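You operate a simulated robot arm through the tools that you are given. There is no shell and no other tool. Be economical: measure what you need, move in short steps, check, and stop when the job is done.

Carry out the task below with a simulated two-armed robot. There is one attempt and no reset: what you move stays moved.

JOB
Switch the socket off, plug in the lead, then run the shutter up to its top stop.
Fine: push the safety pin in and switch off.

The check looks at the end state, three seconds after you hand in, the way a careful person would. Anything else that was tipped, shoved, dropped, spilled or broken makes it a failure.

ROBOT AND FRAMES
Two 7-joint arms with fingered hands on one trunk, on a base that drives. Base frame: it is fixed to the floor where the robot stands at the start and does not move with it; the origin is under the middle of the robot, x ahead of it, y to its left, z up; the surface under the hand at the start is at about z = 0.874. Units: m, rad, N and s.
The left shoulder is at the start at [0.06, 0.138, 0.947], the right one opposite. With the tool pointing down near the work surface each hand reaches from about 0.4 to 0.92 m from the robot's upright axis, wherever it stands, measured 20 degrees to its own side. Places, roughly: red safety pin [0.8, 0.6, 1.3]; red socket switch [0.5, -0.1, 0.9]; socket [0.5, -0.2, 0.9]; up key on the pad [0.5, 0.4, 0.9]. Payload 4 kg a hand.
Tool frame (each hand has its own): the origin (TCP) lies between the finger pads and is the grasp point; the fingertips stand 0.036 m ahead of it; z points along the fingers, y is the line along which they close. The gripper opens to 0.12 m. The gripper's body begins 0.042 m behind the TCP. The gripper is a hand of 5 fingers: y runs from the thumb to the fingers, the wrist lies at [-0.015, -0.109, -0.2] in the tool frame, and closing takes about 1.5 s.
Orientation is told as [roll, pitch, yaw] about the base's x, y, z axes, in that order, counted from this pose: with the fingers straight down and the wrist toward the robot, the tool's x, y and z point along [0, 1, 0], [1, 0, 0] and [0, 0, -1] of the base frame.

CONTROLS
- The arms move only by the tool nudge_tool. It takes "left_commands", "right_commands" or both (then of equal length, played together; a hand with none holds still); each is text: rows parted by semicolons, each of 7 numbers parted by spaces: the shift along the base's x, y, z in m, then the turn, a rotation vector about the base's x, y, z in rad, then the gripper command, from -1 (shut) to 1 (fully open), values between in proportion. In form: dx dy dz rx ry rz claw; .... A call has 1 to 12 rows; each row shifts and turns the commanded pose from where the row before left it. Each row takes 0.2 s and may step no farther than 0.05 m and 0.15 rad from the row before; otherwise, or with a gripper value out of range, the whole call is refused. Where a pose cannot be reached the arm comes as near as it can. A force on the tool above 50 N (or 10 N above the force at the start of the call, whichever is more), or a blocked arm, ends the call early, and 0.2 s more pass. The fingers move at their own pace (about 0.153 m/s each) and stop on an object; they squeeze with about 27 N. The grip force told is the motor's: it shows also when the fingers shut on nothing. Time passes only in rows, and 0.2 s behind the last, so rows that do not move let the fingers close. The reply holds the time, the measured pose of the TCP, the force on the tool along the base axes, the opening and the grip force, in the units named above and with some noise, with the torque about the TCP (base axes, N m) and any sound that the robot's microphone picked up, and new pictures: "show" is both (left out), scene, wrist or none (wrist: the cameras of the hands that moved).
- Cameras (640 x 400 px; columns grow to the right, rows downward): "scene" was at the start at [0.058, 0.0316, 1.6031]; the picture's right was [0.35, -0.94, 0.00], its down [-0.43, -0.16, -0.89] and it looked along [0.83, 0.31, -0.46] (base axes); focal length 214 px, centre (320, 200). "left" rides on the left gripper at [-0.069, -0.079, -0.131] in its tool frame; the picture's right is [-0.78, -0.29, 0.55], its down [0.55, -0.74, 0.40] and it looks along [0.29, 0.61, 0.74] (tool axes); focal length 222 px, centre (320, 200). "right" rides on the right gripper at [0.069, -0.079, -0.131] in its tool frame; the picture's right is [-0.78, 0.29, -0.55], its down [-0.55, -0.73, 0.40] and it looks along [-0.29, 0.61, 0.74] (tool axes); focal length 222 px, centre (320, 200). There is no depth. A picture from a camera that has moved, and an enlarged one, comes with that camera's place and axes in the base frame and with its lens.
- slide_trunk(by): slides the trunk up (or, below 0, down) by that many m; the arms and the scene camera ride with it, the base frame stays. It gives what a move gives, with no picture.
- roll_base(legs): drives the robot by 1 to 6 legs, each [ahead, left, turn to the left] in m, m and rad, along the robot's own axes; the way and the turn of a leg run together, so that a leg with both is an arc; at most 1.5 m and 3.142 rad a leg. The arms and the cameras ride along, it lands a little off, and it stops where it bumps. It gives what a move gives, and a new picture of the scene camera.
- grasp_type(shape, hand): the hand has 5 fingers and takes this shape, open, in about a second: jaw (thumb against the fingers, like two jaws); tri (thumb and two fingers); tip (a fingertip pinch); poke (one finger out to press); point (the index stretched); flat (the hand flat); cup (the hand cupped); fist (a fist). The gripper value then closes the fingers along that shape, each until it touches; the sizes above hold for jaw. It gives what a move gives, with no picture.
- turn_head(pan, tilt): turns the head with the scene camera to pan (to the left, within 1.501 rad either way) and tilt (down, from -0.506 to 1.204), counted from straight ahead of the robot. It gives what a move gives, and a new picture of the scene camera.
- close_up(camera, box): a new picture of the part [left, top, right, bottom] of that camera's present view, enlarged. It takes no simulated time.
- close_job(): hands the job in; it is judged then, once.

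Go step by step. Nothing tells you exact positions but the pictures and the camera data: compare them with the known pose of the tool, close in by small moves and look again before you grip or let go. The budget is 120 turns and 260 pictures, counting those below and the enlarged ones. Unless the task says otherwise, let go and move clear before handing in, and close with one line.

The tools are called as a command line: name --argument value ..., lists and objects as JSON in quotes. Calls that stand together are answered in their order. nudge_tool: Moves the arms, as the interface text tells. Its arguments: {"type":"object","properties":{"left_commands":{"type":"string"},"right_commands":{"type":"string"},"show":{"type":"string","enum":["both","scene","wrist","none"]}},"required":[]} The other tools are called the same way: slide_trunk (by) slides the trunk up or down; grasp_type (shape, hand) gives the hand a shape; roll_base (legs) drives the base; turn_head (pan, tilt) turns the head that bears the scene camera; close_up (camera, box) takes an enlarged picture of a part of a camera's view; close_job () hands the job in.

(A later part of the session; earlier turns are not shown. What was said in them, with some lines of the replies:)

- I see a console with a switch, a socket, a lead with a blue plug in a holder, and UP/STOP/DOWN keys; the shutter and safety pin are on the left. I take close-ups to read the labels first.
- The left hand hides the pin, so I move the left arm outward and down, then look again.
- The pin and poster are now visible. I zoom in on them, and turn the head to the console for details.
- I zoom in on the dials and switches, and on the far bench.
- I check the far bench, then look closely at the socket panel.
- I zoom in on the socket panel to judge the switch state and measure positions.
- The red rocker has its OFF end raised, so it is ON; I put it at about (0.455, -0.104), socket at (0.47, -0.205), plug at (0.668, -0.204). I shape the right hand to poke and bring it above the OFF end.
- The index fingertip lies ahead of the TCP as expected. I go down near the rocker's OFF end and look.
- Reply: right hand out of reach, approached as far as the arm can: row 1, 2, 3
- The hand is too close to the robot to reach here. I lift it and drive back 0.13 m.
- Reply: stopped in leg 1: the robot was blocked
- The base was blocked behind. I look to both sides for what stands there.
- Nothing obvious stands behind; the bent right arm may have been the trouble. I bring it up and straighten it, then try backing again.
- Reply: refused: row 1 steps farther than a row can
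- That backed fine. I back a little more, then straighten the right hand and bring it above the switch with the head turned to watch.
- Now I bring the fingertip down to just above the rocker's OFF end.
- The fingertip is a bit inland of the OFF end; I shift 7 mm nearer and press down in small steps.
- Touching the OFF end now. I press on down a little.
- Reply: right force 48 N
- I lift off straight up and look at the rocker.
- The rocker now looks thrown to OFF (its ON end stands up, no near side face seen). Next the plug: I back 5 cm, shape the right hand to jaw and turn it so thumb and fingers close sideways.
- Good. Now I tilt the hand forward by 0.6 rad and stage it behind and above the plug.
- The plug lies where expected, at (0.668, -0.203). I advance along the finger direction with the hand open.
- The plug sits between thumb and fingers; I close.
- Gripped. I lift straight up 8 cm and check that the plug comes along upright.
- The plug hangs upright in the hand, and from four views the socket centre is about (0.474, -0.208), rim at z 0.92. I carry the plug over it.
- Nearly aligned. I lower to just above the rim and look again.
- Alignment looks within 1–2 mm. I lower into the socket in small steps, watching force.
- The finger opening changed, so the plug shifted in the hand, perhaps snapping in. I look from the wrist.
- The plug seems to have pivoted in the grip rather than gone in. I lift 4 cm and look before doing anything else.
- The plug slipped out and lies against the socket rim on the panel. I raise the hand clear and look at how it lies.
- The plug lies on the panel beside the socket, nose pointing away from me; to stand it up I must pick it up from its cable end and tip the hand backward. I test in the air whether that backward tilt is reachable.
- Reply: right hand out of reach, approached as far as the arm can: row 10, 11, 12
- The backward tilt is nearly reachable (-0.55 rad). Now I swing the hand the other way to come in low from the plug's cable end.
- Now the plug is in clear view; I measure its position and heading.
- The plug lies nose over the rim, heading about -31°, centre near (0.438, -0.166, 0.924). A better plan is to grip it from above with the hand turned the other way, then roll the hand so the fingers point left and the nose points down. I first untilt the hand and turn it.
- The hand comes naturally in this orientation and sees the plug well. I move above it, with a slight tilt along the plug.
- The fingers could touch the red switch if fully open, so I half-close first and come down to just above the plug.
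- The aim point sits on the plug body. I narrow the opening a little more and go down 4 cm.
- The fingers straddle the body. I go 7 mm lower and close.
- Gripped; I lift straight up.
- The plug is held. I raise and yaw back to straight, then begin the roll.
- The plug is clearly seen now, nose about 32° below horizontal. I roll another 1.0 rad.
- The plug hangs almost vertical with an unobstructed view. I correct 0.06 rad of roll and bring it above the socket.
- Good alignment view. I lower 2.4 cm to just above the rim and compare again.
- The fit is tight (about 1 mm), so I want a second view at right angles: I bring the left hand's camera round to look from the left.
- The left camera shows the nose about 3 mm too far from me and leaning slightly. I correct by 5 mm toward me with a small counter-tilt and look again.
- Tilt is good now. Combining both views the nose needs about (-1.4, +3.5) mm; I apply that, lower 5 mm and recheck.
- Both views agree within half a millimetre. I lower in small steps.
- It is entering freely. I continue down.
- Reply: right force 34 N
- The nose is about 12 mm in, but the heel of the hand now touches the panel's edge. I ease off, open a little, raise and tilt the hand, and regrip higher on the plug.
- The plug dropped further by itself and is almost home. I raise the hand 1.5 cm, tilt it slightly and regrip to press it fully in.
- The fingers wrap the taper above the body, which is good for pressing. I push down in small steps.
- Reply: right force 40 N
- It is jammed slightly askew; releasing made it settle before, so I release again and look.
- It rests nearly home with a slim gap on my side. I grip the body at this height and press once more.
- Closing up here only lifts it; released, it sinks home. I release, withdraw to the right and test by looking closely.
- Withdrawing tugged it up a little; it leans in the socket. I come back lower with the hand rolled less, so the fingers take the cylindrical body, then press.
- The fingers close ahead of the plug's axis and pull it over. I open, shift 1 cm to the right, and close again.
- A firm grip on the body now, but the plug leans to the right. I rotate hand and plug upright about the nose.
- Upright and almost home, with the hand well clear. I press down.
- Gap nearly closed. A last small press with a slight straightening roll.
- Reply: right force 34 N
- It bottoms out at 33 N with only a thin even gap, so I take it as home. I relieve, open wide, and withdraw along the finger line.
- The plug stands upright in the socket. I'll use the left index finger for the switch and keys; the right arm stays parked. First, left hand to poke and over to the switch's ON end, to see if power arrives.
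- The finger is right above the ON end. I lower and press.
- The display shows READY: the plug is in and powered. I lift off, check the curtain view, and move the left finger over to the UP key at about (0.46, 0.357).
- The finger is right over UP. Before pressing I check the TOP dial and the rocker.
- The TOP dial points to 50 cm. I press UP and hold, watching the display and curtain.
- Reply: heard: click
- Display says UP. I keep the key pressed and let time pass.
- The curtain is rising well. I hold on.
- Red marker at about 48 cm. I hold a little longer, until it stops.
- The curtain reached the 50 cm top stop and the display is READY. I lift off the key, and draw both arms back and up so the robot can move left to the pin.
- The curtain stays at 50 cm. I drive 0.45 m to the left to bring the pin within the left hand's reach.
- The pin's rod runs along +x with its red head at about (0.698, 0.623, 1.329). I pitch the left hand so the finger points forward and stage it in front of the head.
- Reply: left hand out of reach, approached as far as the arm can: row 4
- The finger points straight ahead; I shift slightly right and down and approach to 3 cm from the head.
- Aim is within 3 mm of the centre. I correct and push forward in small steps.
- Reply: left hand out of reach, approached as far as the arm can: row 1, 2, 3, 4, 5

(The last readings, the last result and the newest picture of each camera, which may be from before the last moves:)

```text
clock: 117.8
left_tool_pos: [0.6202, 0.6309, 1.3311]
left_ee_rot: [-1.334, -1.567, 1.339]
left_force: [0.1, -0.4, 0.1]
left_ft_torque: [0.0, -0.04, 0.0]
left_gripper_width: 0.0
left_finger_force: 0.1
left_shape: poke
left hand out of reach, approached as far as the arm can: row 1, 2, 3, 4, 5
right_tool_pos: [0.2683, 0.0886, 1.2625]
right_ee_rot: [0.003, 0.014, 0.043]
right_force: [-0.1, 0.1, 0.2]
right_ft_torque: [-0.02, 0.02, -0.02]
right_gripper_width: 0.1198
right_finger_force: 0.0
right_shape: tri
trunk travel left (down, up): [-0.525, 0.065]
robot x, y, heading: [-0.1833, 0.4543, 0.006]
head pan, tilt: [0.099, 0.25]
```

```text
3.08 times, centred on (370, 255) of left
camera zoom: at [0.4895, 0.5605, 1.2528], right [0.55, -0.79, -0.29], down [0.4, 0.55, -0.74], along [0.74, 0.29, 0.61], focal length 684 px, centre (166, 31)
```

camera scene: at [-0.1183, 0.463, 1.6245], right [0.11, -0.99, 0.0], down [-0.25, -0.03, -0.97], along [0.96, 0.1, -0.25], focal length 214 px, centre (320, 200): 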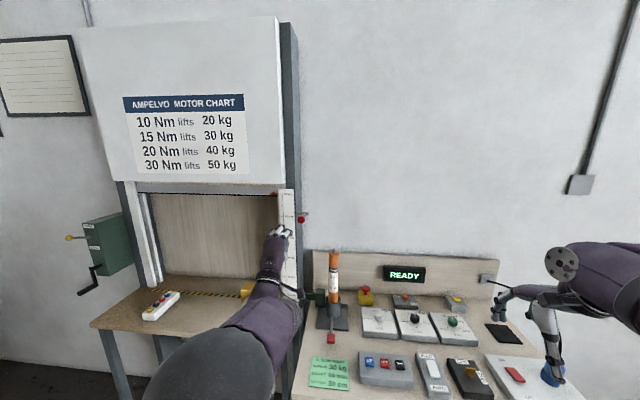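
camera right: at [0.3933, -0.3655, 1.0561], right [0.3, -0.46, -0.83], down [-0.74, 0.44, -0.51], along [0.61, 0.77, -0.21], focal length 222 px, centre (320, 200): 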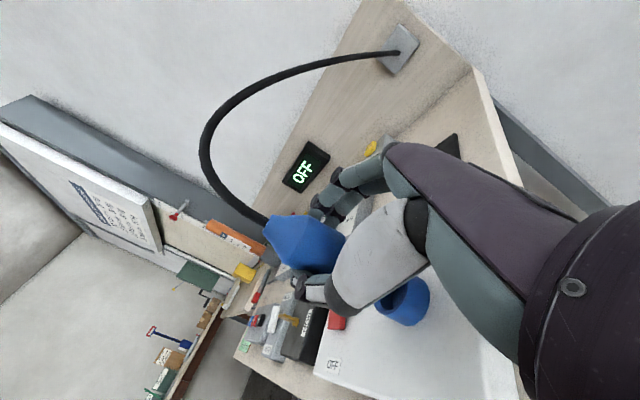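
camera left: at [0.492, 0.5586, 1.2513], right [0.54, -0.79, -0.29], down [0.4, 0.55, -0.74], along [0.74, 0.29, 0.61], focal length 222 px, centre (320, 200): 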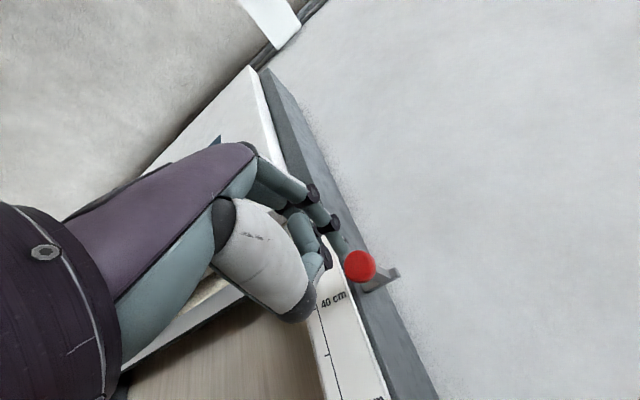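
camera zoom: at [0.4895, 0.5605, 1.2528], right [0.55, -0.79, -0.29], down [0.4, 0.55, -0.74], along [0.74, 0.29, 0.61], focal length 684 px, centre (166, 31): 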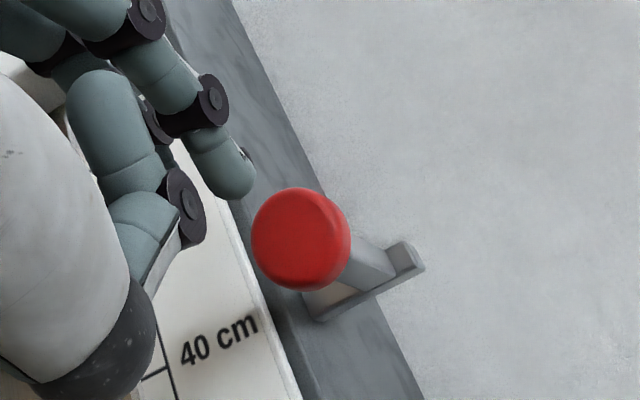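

Out of reach by a little. I draw the finger back, drive 0.12 m forward, and approach again.

nudge_tool --left_commands "-0.045 0 0 0 0 0 -1;-0.045 0 0 0 0 0 -1;-0.045 0 0 0 0 0 -1;-0.045 0 0 0 0 0 -1" --show "none"

roll_base --legs '[[0.12, 0, 0]]'

close_up --camera "left" --box '[300, 190, 440, 320]'

```text
clock: 118.8
left_tool_pos: [0.4382, 0.6284, 1.3294]
left_ee_rot: [-1.437, -1.568, 1.437]
left_force: [0.3, -0.2, 0.3]
left_ft_torque: [0.05, 0.03, 0.01]
left_gripper_width: 0.0001
left_finger_force: 0.0
left_shape: poke
right_tool_pos: [0.2672, 0.0887, 1.2628]
right_ee_rot: [0.001, 0.015, 0.045]
right_force: [0.6, 0.0, -0.1]
right_ft_torque: [-0.01, -0.04, 0.01]
right_gripper_width: 0.12
right_finger_force: 0.1
right_shape: tri
trunk travel left (down, up): [-0.525, 0.065]
robot x, y, heading: [-0.1822, 0.4538, 0.006]
head pan, tilt: [0.099, 0.25]
```

```text
clock: 120.0
left_tool_pos: [0.5599, 0.6286, 1.3283]
left_ee_rot: [-0.974, -1.568, 0.974]
left_force: [0.5, 0.2, -0.7]
left_ft_torque: [0.01, -0.02, 0.02]
left_gripper_width: 0.0
left_finger_force: 0.1
left_shape: poke
right_tool_pos: [0.3878, 0.0897, 1.2626]
right_ee_rot: [0.002, 0.018, 0.043]
right_force: [0.9, 0.8, -0.2]
right_ft_torque: [-0.02, 0.08, 0.0]
right_gripper_width: 0.1201
right_finger_force: 0.1
right_shape: tri
trunk travel left (down, up): [-0.525, 0.065]
robot x, y, heading: [-0.0684, 0.4565, 0.008]
head pan, tilt: [0.099, 0.25]
camera scene: at [-0.0003, 0.4643, 1.6244], right [0.1, -0.99, 0.0], down [-0.25, -0.03, -0.97], along [0.96, 0.1, -0.25], focal length 214 px, centre (320, 200)
```

scene: 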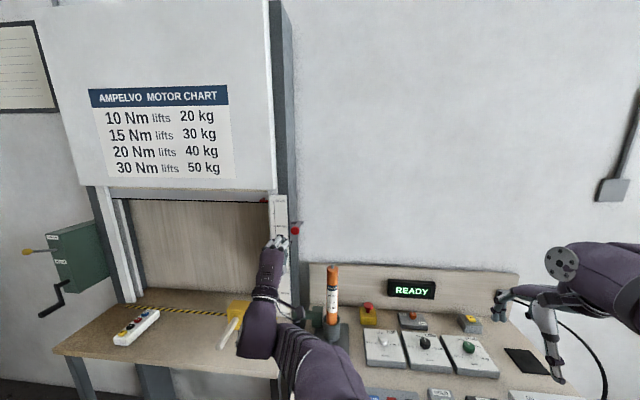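

```text
3.08 times, centred on (370, 255) of left
camera zoom: at [0.4272, 0.5584, 1.2507], right [0.55, -0.79, -0.29], down [0.4, 0.55, -0.74], along [0.74, 0.29, 0.61], focal length 684 px, centre (166, 31)
```

zoom: 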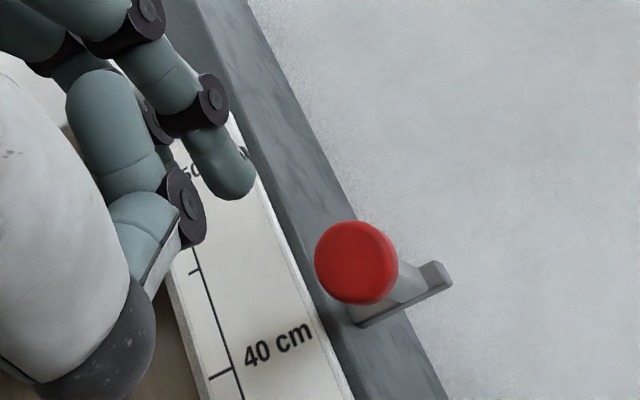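

Reach is fine now. I advance and push.

nudge_tool --left_commands "0.03 -0.001 -0.003 0 0 0 -1;0.03 0 0 0 0 0 -1;0.025 0 0 0 0 0 -1;0.01 0 0 0 0 0 -1;0.01 0 0 0 0 0 -1;0.01 0 0 0 0 0 -1" --show "none"

close_up --camera "left" --box '[300, 190, 440, 320]'

```text
clock: 121.4
left_tool_pos: [0.6629, 0.6302, 1.3298]
left_ee_rot: [-2.485, -1.564, 2.486]
left_force: [-40.2, -0.7, -3.1]
left_ft_torque: [-0.01, 0.24, -0.04]
left_gripper_width: 0.0
left_finger_force: 0.0
left_shape: poke
right_tool_pos: [0.3795, 0.0888, 1.2646]
right_ee_rot: [0.002, 0.011, 0.046]
right_force: [-0.8, 0.4, -0.3]
right_ft_torque: [0.0, -0.01, -0.02]
right_gripper_width: 0.1196
right_finger_force: 0.0
right_shape: tri
trunk travel left (down, up): [-0.525, 0.065]
robot x, y, heading: [-0.0679, 0.4577, 0.0]
head pan, tilt: [0.099, 0.25]
```

```text
3.08 times, centred on (370, 255) of left
camera zoom: at [0.5329, 0.558, 1.2508], right [0.55, -0.79, -0.28], down [0.4, 0.55, -0.74], along [0.73, 0.29, 0.62], focal length 684 px, centre (166, 31)
```

zoom: 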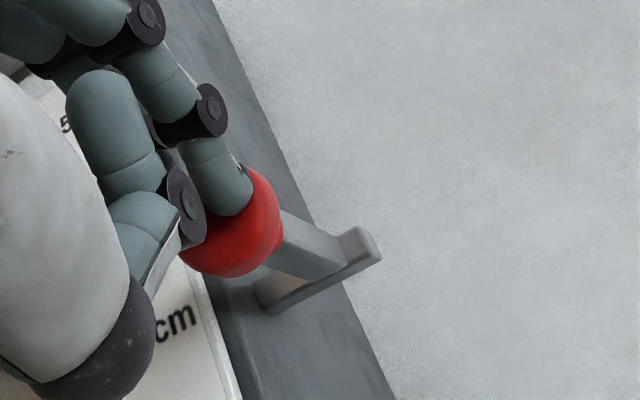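

The rod is stiff along x; looking closer, it is only a handle, and the actual pin is the cross bar going left into the post. So I must push it sideways (+y): I back off, go to the right of the head and look.

nudge_tool --left_commands "-0.035 0 0 0 0 0 -1;0 -0.02 0 0 0 0 -1;0 -0.02 0 0 0 0 -1;0.025 0 0 0 0 0 -1;0.022 0 0 0 0 0 -1" --show "none"

close_up --camera "left" --box '[280, 180, 440, 320]'

close_up --camera "scene" --box '[250, 190, 340, 260]'

```text
clock: 122.6
left_tool_pos: [0.6835, 0.5896, 1.3249]
left_ee_rot: [-1.09, -1.567, 1.089]
left_force: [-0.1, 0.6, -0.4]
left_ft_torque: [0.01, -0.01, 0.0]
left_gripper_width: 0.0
left_finger_force: 0.1
left_shape: poke
right_tool_pos: [0.3851, 0.0907, 1.2635]
right_ee_rot: [0.003, 0.015, 0.044]
right_force: [-0.4, 0.6, -0.5]
right_ft_torque: [-0.04, -0.02, -0.02]
right_gripper_width: 0.1196
right_finger_force: 0.0
right_shape: tri
trunk travel left (down, up): [-0.525, 0.065]
robot x, y, heading: [-0.0682, 0.4559, 0.006]
head pan, tilt: [0.099, 0.25]
```

```text
2.86 times, centred on (360, 250) of left
camera zoom: at [0.5531, 0.5193, 1.2474], right [0.55, -0.79, -0.29], down [0.4, 0.55, -0.74], along [0.74, 0.29, 0.61], focal length 635 px, centre (206, 57)
```

zoom: 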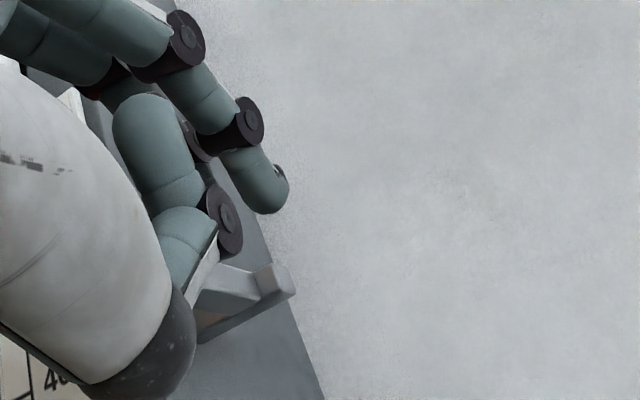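

```text
5.71 times, centred on (295, 225) of scene
camera zoom: at [-0.0024, 0.4643, 1.6245], right [0.1, -0.99, 0.0], down [-0.25, -0.03, -0.97], along [0.96, 0.1, -0.25], focal length 1226 px, centre (463, 57)
```

zoom: 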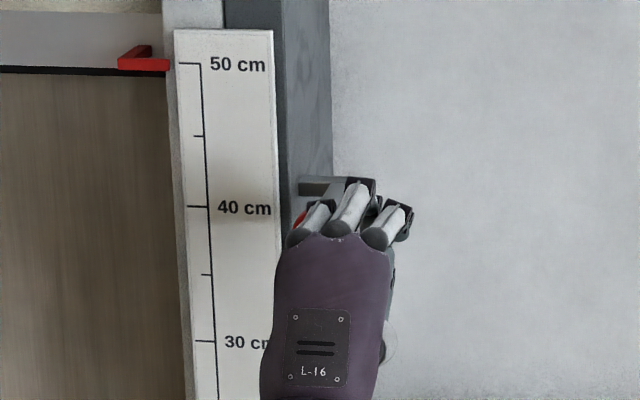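

I now push the handle sideways to the left in small steps.

nudge_tool --left_commands "0 0.008 0 0 0 0 -1;0 0.008 0 0 0 0 -1;0 0.008 0 0 0 0 -1;0 0.008 0 0 0 0 -1" --show "none"

close_up --camera "scene" --box '[250, 190, 340, 260]'

close_up --camera "left" --box '[280, 180, 440, 320]'

```text
clock: 123.6
left_tool_pos: [0.6859, 0.6207, 1.3281]
left_ee_rot: [-1.29, -1.567, 1.289]
left_force: [1.4, -0.6, -0.8]
left_ft_torque: [0.0, 0.02, -0.02]
left_gripper_width: 0.0
left_finger_force: 0.1
left_shape: poke
right_tool_pos: [0.3862, 0.0905, 1.2626]
right_ee_rot: [0.001, 0.014, 0.044]
right_force: [-0.1, 0.6, 1.4]
right_ft_torque: [0.03, 0.01, 0.02]
right_gripper_width: 0.12
right_finger_force: 0.1
right_shape: tri
trunk travel left (down, up): [-0.525, 0.065]
robot x, y, heading: [-0.0696, 0.4542, 0.004]
head pan, tilt: [0.099, 0.25]
```

```text
5.71 times, centred on (295, 225) of scene
camera zoom: at [-0.0022, 0.4643, 1.6245], right [0.1, -0.99, 0.0], down [-0.25, -0.03, -0.97], along [0.96, 0.1, -0.25], focal length 1226 px, centre (463, 57)
```

zoom: 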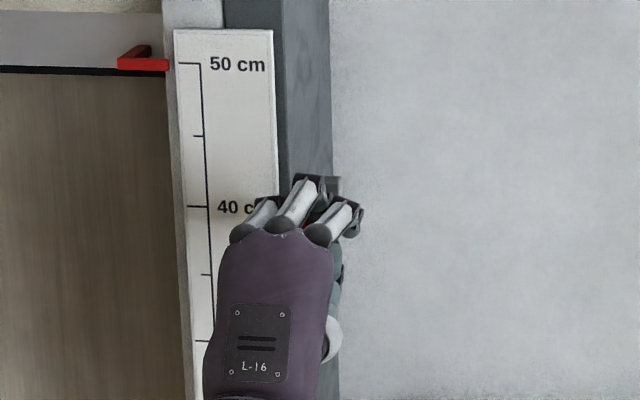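

```text
2.86 times, centred on (360, 250) of left
camera zoom: at [0.5533, 0.5508, 1.2484], right [0.55, -0.79, -0.29], down [0.4, 0.55, -0.74], along [0.74, 0.29, 0.61], focal length 635 px, centre (206, 57)
```

zoom: 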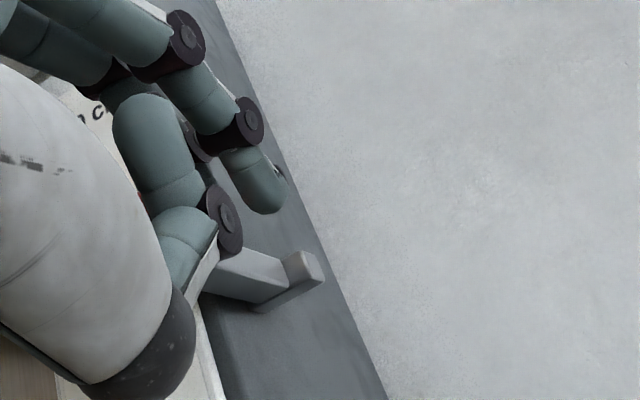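

Little resistance was felt; I back away to see where the pin is now.

nudge_tool --left_commands "0 -0.02 0 0 0 0 -1;-0.04 -0.02 0 0 0 0 -1;-0.045 -0.01 0 0 0 0 -1;-0.045 0 -0.02 0 0 0 -1;-0.03 0 -0.035 0 0 0 -1" --show "none"

close_up --camera "scene" --box '[250, 190, 340, 260]'

close_up --camera "left" --box '[300, 180, 520, 340]'

```text
clock: 124.8
left_tool_pos: [0.5242, 0.5682, 1.2732]
left_ee_rot: [-1.523, -1.567, 1.522]
left_force: [0.8, -0.1, 0.2]
left_ft_torque: [0.03, 0.05, 0.03]
left_gripper_width: 0.0
left_finger_force: 0.1
left_shape: poke
right_tool_pos: [0.3868, 0.0894, 1.2622]
right_ee_rot: [0.004, 0.014, 0.045]
right_force: [-1.0, -0.4, -0.7]
right_ft_torque: [0.02, 0.0, 0.0]
right_gripper_width: 0.1199
right_finger_force: 0.0
right_shape: tri
trunk travel left (down, up): [-0.525, 0.065]
robot x, y, heading: [-0.068, 0.4544, 0.004]
head pan, tilt: [0.099, 0.25]
```

```text
5.71 times, centred on (295, 225) of scene
camera zoom: at [-0.0021, 0.4643, 1.6246], right [0.1, -0.99, 0.0], down [-0.25, -0.03, -0.97], along [0.96, 0.1, -0.25], focal length 1226 px, centre (463, 57)
```

zoom: 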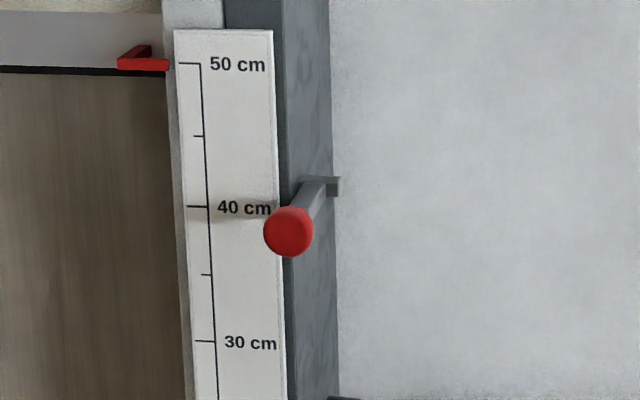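

```text
2.50 times, centred on (410, 260) of left
camera zoom: at [0.3931, 0.4985, 1.1942], right [0.55, -0.79, -0.29], down [0.4, 0.55, -0.74], along [0.74, 0.29, 0.61], focal length 555 px, centre (95, 50)
```

zoom: 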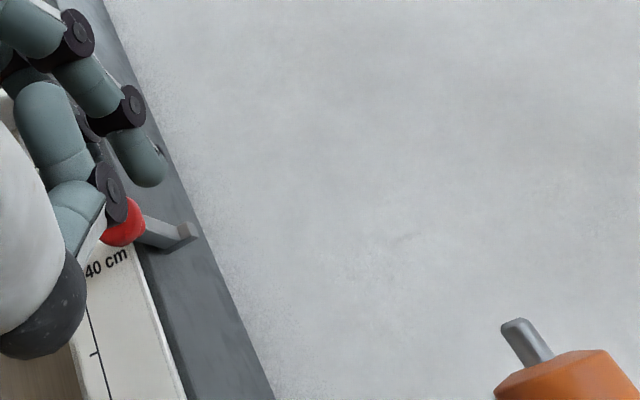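

The bar did slide into the post. I check whether it is fully home.

close_up --camera "left" --box '[340, 230, 400, 280]'

close_up --camera "scene" --box '[280, 200, 320, 240]'

```text
8.00 times, centred on (370, 255) of left
camera zoom: at [0.3931, 0.4985, 1.1942], right [0.55, -0.79, -0.29], down [0.4, 0.55, -0.74], along [0.74, 0.29, 0.61], focal length 1777 px, centre (-80, -240)
```

zoom: 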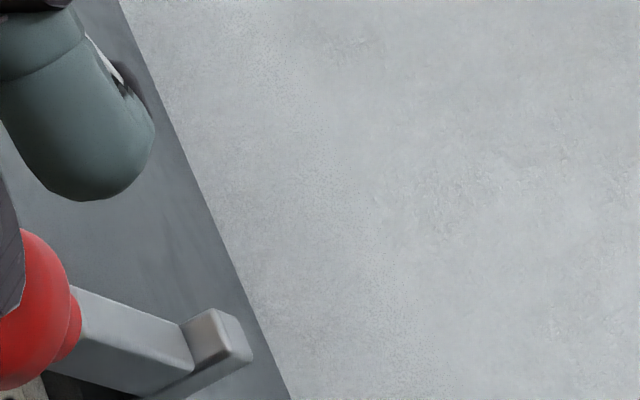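

```text
10.00 times, centred on (300, 220) of scene
camera zoom: at [-0.0021, 0.4643, 1.6246], right [0.1, -0.99, 0.0], down [-0.25, -0.03, -0.97], along [0.96, 0.1, -0.25], focal length 2145 px, centre (520, 0)
```

zoom: 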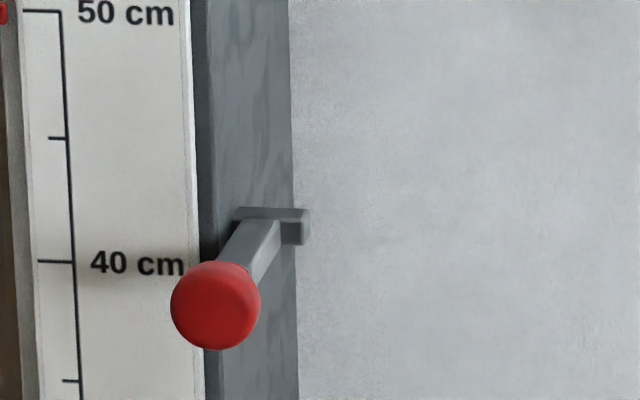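

It is nearly in, with a few millimetres left. I push it once more until it resists.

nudge_tool --left_commands "0.03 0.01 0.03 0 0 0 -1;0.04 0.015 0.02 0 0 0 -1;0.045 0.01 0.004 0 0 0 -1;0.045 0 0 0 0 0 -1;0 0.012 0 0 0 0 -1;0 0.006 0 0 0 0 -1;0 0.005 0 0 0 0 -1;0 0.005 0 0 0 0 -1;0 0.005 0 0 0 0 -1" --show "none"

close_up --camera "scene" --box '[270, 200, 320, 240]'

```text
clock: 126.8
left_tool_pos: [0.6851, 0.6378, 1.3269]
left_ee_rot: [-1.398, -1.568, 1.395]
left_force: [1.6, -0.5, 1.9]
left_ft_torque: [-0.01, 0.0, -0.05]
left_gripper_width: 0.0
left_finger_force: 0.1
left_shape: poke
right_tool_pos: [0.3852, 0.0897, 1.2625]
right_ee_rot: [0.001, 0.017, 0.043]
right_force: [-1.2, 1.0, -0.1]
right_ft_torque: [-0.05, 0.0, -0.02]
right_gripper_width: 0.1197
right_finger_force: 0.1
right_shape: tri
trunk travel left (down, up): [-0.525, 0.065]
robot x, y, heading: [-0.0688, 0.4544, 0.005]
head pan, tilt: [0.099, 0.25]
```

```text
10.00 times, centred on (295, 220) of scene
camera zoom: at [-0.0021, 0.4642, 1.6245], right [0.1, -0.99, 0.0], down [-0.25, -0.03, -0.97], along [0.96, 0.1, -0.25], focal length 2145 px, centre (570, 0)
```

zoom: 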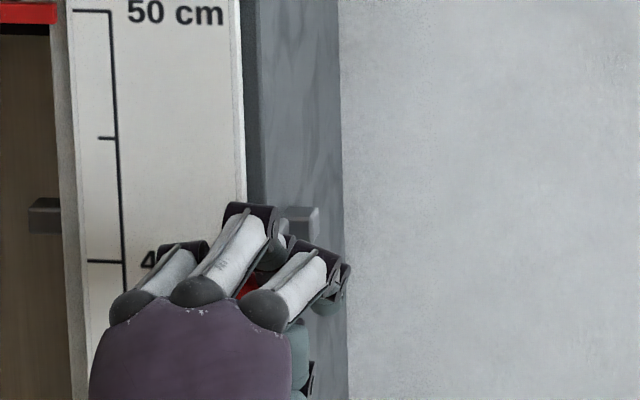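

The bar's end now appears in the shutter opening. I keep pushing until it stops.

nudge_tool --left_commands "0 0.005 0 0 0 0 -1;0 0.005 0 0 0 0 -1;0 0.005 0 0 0 0 -1;0 0.005 0 0 0 0 -1" --show "none"

close_up --camera "scene" --box '[270, 200, 320, 240]'

```text
clock: 127.8
left_tool_pos: [0.6867, 0.6498, 1.3261]
left_ee_rot: [1.59, -1.57, -1.601]
left_force: [10.5, -23.5, 6.0]
left_ft_torque: [0.21, -0.08, -0.66]
left_gripper_width: 0.0002
left_finger_force: 0.0
left_shape: poke
right_tool_pos: [0.3854, 0.0858, 1.2606]
right_ee_rot: [0.005, 0.015, 0.042]
right_force: [0.5, -0.7, -0.9]
right_ft_torque: [0.06, 0.0, 0.0]
right_gripper_width: 0.1197
right_finger_force: 0.0
right_shape: tri
trunk travel left (down, up): [-0.525, 0.065]
robot x, y, heading: [-0.0669, 0.4509, 0.004]
head pan, tilt: [0.099, 0.25]
```

```text
10.00 times, centred on (295, 220) of scene
camera zoom: at [-0.0012, 0.4595, 1.6246], right [0.1, -0.99, 0.0], down [-0.25, -0.02, -0.97], along [0.96, 0.1, -0.25], focal length 2145 px, centre (570, 0)
```

zoom: 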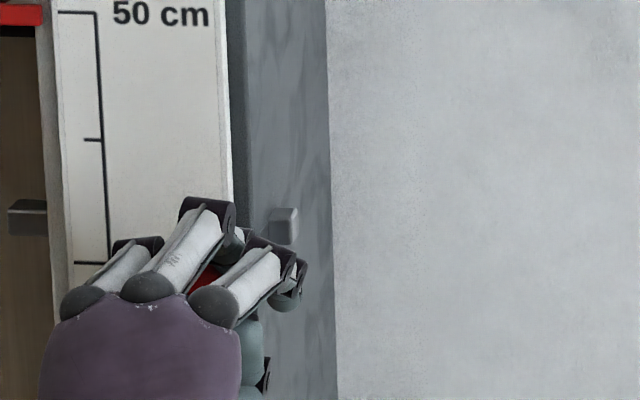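

It has met its stop. I withdraw and look.

nudge_tool --left_commands "0 -0.02 0 0 0 0 -1;0 -0.03 0 0 0 0 -1;-0.045 -0.01 0 0 0 0 -1;-0.045 0 0 0 0 0 -1;-0.045 0 0 0 0 0 -1;-0.045 0 0 0 0 0 -1" --show "none"

close_up --camera "scene" --box '[240, 180, 330, 250]'

```text
clock: 129.2
left_tool_pos: [0.5035, 0.5996, 1.3255]
left_ee_rot: [-1.602, -1.568, 1.604]
left_force: [0.5, -0.1, -0.3]
left_ft_torque: [0.03, 0.01, 0.0]
left_gripper_width: 0.0001
left_finger_force: 0.0
left_shape: poke
right_tool_pos: [0.3837, 0.0909, 1.2634]
right_ee_rot: [0.002, 0.015, 0.042]
right_force: [-0.5, 0.3, 0.4]
right_ft_torque: [0.01, -0.02, 0.03]
right_gripper_width: 0.1198
right_finger_force: 0.1
right_shape: tri
trunk travel left (down, up): [-0.525, 0.065]
robot x, y, heading: [-0.0651, 0.4567, 0.008]
head pan, tilt: [0.099, 0.25]
```

```text
5.71 times, centred on (285, 215) of scene
camera zoom: at [-0.0039, 0.4646, 1.6246], right [0.1, -0.99, 0.0], down [-0.24, -0.03, -0.97], along [0.96, 0.1, -0.25], focal length 1226 px, centre (520, 114)
```

zoom: 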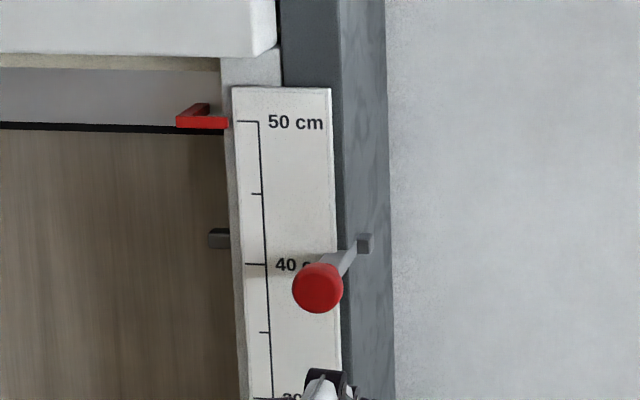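

The pin is fully in and shows in the opening below the curtain. Now I drive back to the socket switch.

roll_base --legs '[[-0.07, 0, 0], [0, -0.455, 0]]'

grasp_type --shape "poke" --hand "right"

turn_head --pan 0.0 --tilt 0.6

```text
clock: 132.7
left_tool_pos: [0.4368, 0.1123, 1.3255]
left_ee_rot: [-1.27, -1.567, 1.254]
left_force: [-0.3, -0.6, -0.4]
left_ft_torque: [0.0, 0.01, 0.03]
left_gripper_width: 0.0001
left_finger_force: 0.0
left_shape: poke
right_tool_pos: [0.3089, -0.3946, 1.2624]
right_ee_rot: [0.003, 0.015, 0.029]
right_force: [0.1, -0.3, 0.0]
right_ft_torque: [0.02, 0.01, 0.02]
right_gripper_width: 0.1194
right_finger_force: 0.1
right_shape: tri
trunk travel left (down, up): [-0.525, 0.065]
robot x, y, heading: [-0.1401, -0.0227, -0.006]
head pan, tilt: [0.099, 0.25]
camera scene: at [-0.0741, -0.0146, 1.6245], right [0.09, -1.0, 0.0], down [-0.25, -0.02, -0.97], along [0.97, 0.09, -0.25], focal length 214 px, centre (320, 200)
```

scene: 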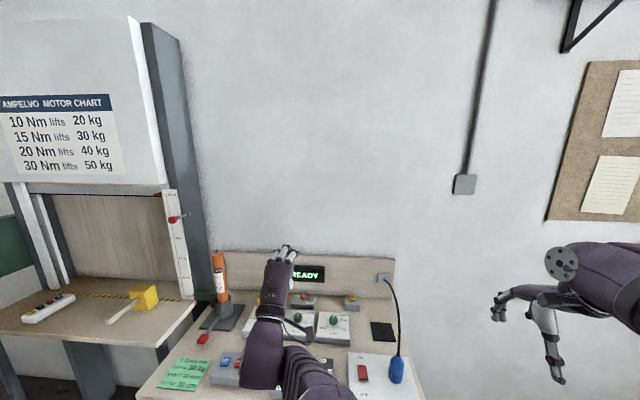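

```text
clock: 133.6
left_tool_pos: [0.4363, 0.1128, 1.3253]
left_ee_rot: [-1.332, -1.568, 1.316]
left_force: [0.8, -0.7, 0.1]
left_ft_torque: [0.0, 0.01, 0.01]
left_gripper_width: 0.0
left_finger_force: 0.1
left_shape: poke
right_tool_pos: [0.3076, -0.3935, 1.2632]
right_ee_rot: [0.002, 0.015, 0.028]
right_force: [-0.5, 0.2, -1.1]
right_ft_torque: [0.0, -0.01, -0.01]
right_gripper_width: 0.0
right_finger_force: 0.1
right_shape: poke
trunk travel left (down, up): [-0.525, 0.065]
robot x, y, heading: [-0.1415, -0.0243, -0.018]
head pan, tilt: [0.099, 0.25]
```

```text
clock: 134.4
left_tool_pos: [0.4358, 0.1119, 1.3255]
left_ee_rot: [-1.336, -1.568, 1.317]
left_force: [0.6, 0.3, 0.2]
left_ft_torque: [-0.01, 0.0, 0.01]
left_gripper_width: 0.0
left_finger_force: 0.1
left_shape: poke
right_tool_pos: [0.3086, -0.3946, 1.2626]
right_ee_rot: [0.002, 0.014, 0.03]
right_force: [1.0, 0.2, 0.2]
right_ft_torque: [0.02, -0.01, 0.01]
right_gripper_width: 0.0
right_finger_force: 0.1
right_shape: poke
trunk travel left (down, up): [-0.525, 0.065]
robot x, y, heading: [-0.1388, -0.0204, -0.015]
head pan, tilt: [0.0, 0.6]
camera scene: at [-0.0788, -0.0229, 1.5924], right [-0.01, -1.0, 0.0], down [-0.56, 0.01, -0.83], along [0.83, -0.01, -0.56], focal length 214 px, centre (320, 200)
```

scene: 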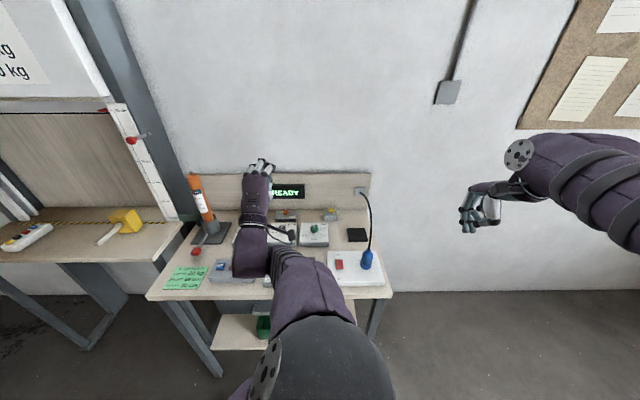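

I use the left finger again: pitch it back to point down and bring it above the switch's OFF end.

nudge_tool --left_commands "0 -0.0196 -0.01 0 0.1425 0 -1;0 -0.0196 -0.01 0 0.1425 0 -1;0 -0.0196 -0.02 0 0.1425 0 -1;0 -0.0196 -0.02 0 0.1425 0 -1;0.002 -0.0196 -0.025 0 0.1425 0 -1;0.002 -0.0196 -0.03 0 0.1425 0 -1;0.002 -0.0196 -0.035 0 0.1425 0 -1;0.002 -0.0196 -0.035 0 0.1425 0 -1;0.002 -0.0196 -0.035 0 0.1425 0 -1;0.002 -0.0196 -0.035 0 0.1425 0 -1;0.002 -0.0196 -0.035 0 0.1425 0 -1" --show "wrist"

```text
clock: 136.8
left_tool_pos: [0.4495, -0.1068, 1.0332]
left_ee_rot: [-0.013, 0.0, 0.003]
left_force: [-0.7, -0.9, 0.7]
left_ft_torque: [0.01, 0.0, -0.01]
left_gripper_width: 0.0001
left_finger_force: 0.1
left_shape: poke
right_tool_pos: [0.3087, -0.3943, 1.2615]
right_ee_rot: [0.005, 0.016, 0.03]
right_force: [-0.3, -1.0, 0.6]
right_ft_torque: [0.01, 0.01, -0.01]
right_gripper_width: 0.0
right_finger_force: 0.1
right_shape: poke
trunk travel left (down, up): [-0.525, 0.065]
robot x, y, heading: [-0.1388, -0.0219, -0.009]
head pan, tilt: [0.0, 0.6]
camera left: at [0.3708, -0.1747, 1.1659], right [-0.29, -0.79, -0.54], down [-0.74, 0.54, -0.41], along [0.61, 0.28, -0.74], focal length 222 px, centre (320, 200)
```

left: 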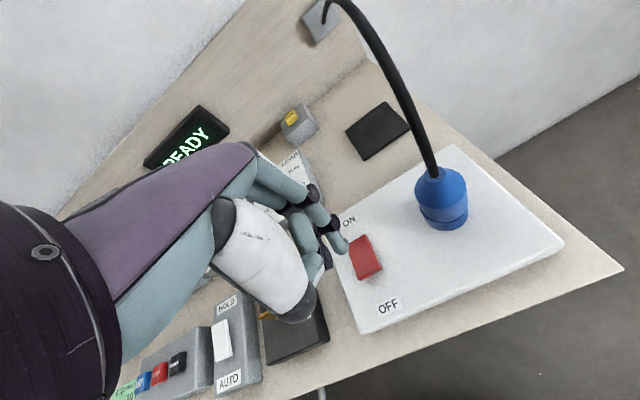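

Aim is at the OFF end. I lower and press.

nudge_tool --left_commands "0.004 0.001 -0.03 0.012 0 0 -1;0 0 -0.03 0 0 0 -1;0 0 -0.01 0 0 0 -1;0 0 -0.006 0 0 0 -1;0 0 -0.006 0 0 0 -1;0 0 -0.005 0 0 0 -1" --show "wrist"

close_up --camera "left" --box '[300, 180, 440, 320]'

```text
clock: 138.2
left_tool_pos: [0.4527, -0.1029, 0.9478]
left_ee_rot: [-0.003, -0.006, 0.002]
left_force: [-0.3, -0.5, 4.2]
left_ft_torque: [-0.01, 0.04, -0.03]
left_gripper_width: 0.0002
left_finger_force: 0.1
left_shape: poke
right_tool_pos: [0.308, -0.3934, 1.2629]
right_ee_rot: [0.002, 0.014, 0.031]
right_force: [-0.2, 0.3, -0.2]
right_ft_torque: [-0.02, -0.01, 0.03]
right_gripper_width: 0.0
right_finger_force: 0.0
right_shape: poke
trunk travel left (down, up): [-0.525, 0.065]
robot x, y, heading: [-0.1413, -0.0221, -0.007]
head pan, tilt: [0.0, 0.6]
camera left: at [0.3737, -0.1724, 1.0805], right [-0.29, -0.79, -0.55], down [-0.73, 0.55, -0.4], along [0.62, 0.29, -0.73], focal length 222 px, centre (320, 200)
```

left: 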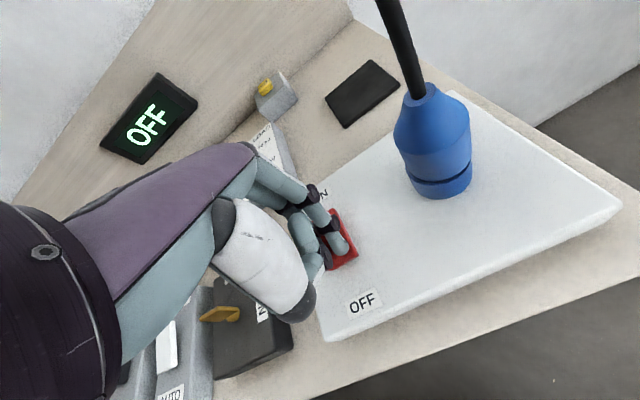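

```text
2.86 times, centred on (370, 250) of left
camera zoom: at [0.3737, -0.1724, 1.0805], right [-0.29, -0.79, -0.55], down [-0.73, 0.55, -0.4], along [0.62, 0.29, -0.73], focal length 635 px, centre (177, 57)
```

zoom: 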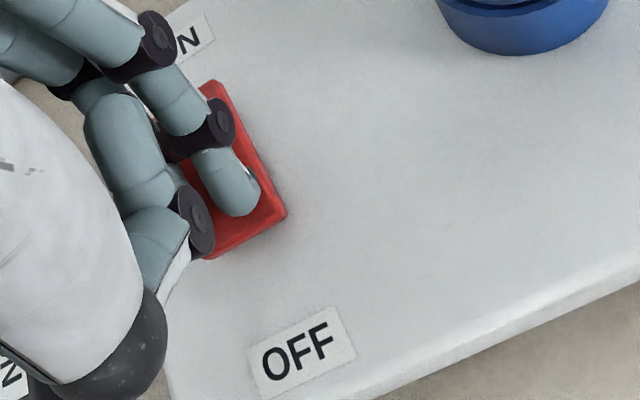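

Display is OFF. I lift the finger straight up, clear both arms, and take a final look at the scene.

nudge_tool --left_commands "0 0 0.03 0 0 0 -1;0 0 0.045 0 0 0 -1;0 0.02 0.045 0 0 0 -1;-0.02 0.04 0.02 0 0 0 -1;-0.03 0.035 0.015 0 0 0 -1;-0.03 0.035 0.015 0 0 0 -1;-0.03 0.035 0.01 0 0 0 -1;-0.03 0.035 0 0 0 0 -1" --show "none"

turn_head --pan 0.3 --tilt 0.45

close_up --camera "scene" --box '[100, 60, 340, 260]'

turn_head --pan -0.4 --tilt 0.65

close_up --camera "scene" --box '[220, 140, 420, 280]'

```text
clock: 140.0
left_tool_pos: [0.3112, 0.0982, 1.1272]
left_ee_rot: [-0.001, -0.003, 0.0]
left_force: [-0.5, 0.9, 0.2]
left_ft_torque: [-0.06, 0.01, 0.0]
left_gripper_width: 0.0
left_finger_force: 0.1
left_shape: poke
right_tool_pos: [0.3068, -0.3933, 1.2629]
right_ee_rot: [0.002, 0.014, 0.028]
right_force: [-0.7, 0.5, -0.2]
right_ft_torque: [0.01, 0.02, 0.01]
right_gripper_width: 0.0
right_finger_force: 0.0
right_shape: poke
trunk travel left (down, up): [-0.525, 0.065]
robot x, y, heading: [-0.1422, -0.026, -0.009]
head pan, tilt: [0.0, 0.6]
```

```text
clock: 140.8
left_tool_pos: [0.3119, 0.0979, 1.1275]
left_ee_rot: [-0.003, -0.004, 0.004]
left_force: [0.0, 0.1, -0.2]
left_ft_torque: [0.0, -0.02, -0.02]
left_gripper_width: 0.0
left_finger_force: 0.0
left_shape: poke
right_tool_pos: [0.3077, -0.3939, 1.2621]
right_ee_rot: [0.003, 0.015, 0.031]
right_force: [0.1, 0.0, -0.4]
right_ft_torque: [0.01, 0.0, 0.0]
right_gripper_width: 0.0
right_finger_force: 0.1
right_shape: poke
trunk travel left (down, up): [-0.525, 0.065]
robot x, y, heading: [-0.1407, -0.0232, -0.008]
head pan, tilt: [0.3, 0.45]
camera scene: at [-0.0792, 0.0043, 1.6059], right [0.29, -0.96, 0.0], down [-0.42, -0.12, -0.9], along [0.86, 0.26, -0.44], focal length 214 px, centre (320, 200)
```

scene: 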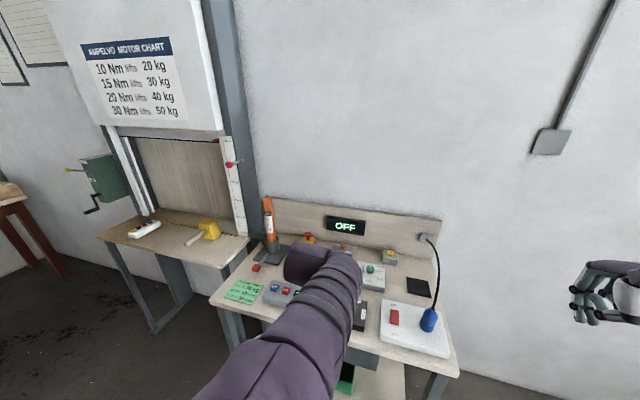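

```text
2.00 times, centred on (220, 160) of scene
camera zoom: at [-0.0792, 0.0043, 1.6059], right [0.29, -0.96, 0.0], down [-0.42, -0.12, -0.9], along [0.86, 0.26, -0.44], focal length 429 px, centre (520, 280)
```

zoom: 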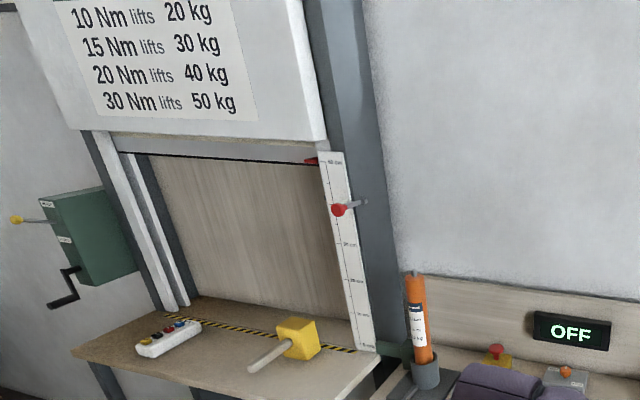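

```text
clock: 141.9
left_tool_pos: [0.3111, 0.0977, 1.1277]
left_ee_rot: [-0.003, -0.004, 0.005]
left_force: [-0.3, 0.3, -0.4]
left_ft_torque: [-0.03, 0.0, 0.0]
left_gripper_width: 0.0
left_finger_force: 0.2
left_shape: poke
right_tool_pos: [0.3072, -0.3942, 1.2625]
right_ee_rot: [0.001, 0.013, 0.03]
right_force: [-0.1, -0.3, 0.4]
right_ft_torque: [0.05, -0.01, 0.01]
right_gripper_width: 0.0001
right_finger_force: 0.1
right_shape: poke
trunk travel left (down, up): [-0.525, 0.065]
robot x, y, heading: [-0.14, -0.0206, -0.008]
head pan, tilt: [-0.4, 0.649]
camera scene: at [-0.0876, -0.0565, 1.5881], right [-0.4, -0.92, 0.0], down [-0.55, 0.24, -0.8], along [0.73, -0.32, -0.6], focal length 214 px, centre (320, 200)
```

scene: 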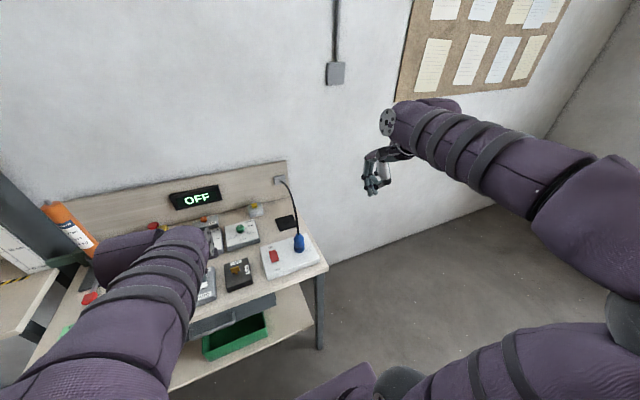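

```text
2.86 times, centred on (320, 210) of scene
camera zoom: at [-0.0876, -0.0565, 1.5881], right [-0.4, -0.92, 0.0], down [-0.55, 0.24, -0.8], along [0.73, -0.32, -0.6], focal length 613 px, centre (320, 171)
```

zoom: 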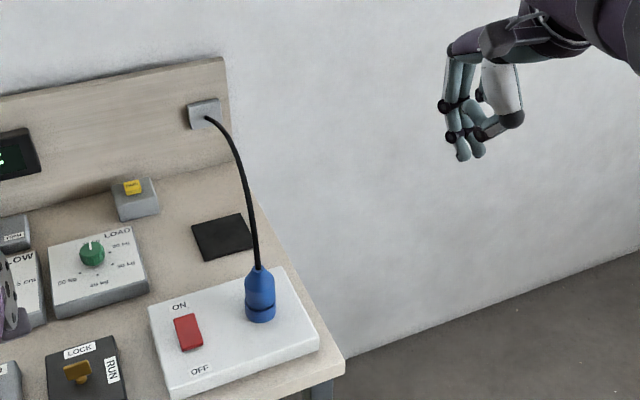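

The curtain is at its top stop with the pin in beneath it. The plug is in the socket, the socket switch is off, and both hands are clear.

close_job

```text
The job is handed in.
```

The shutter is up at its 50 cm top stop, the safety pin is pushed in, and the socket is off with the lead plugged in. I dropped the plug once on the panel while plugging it in, but picked it up again and it powered the display.
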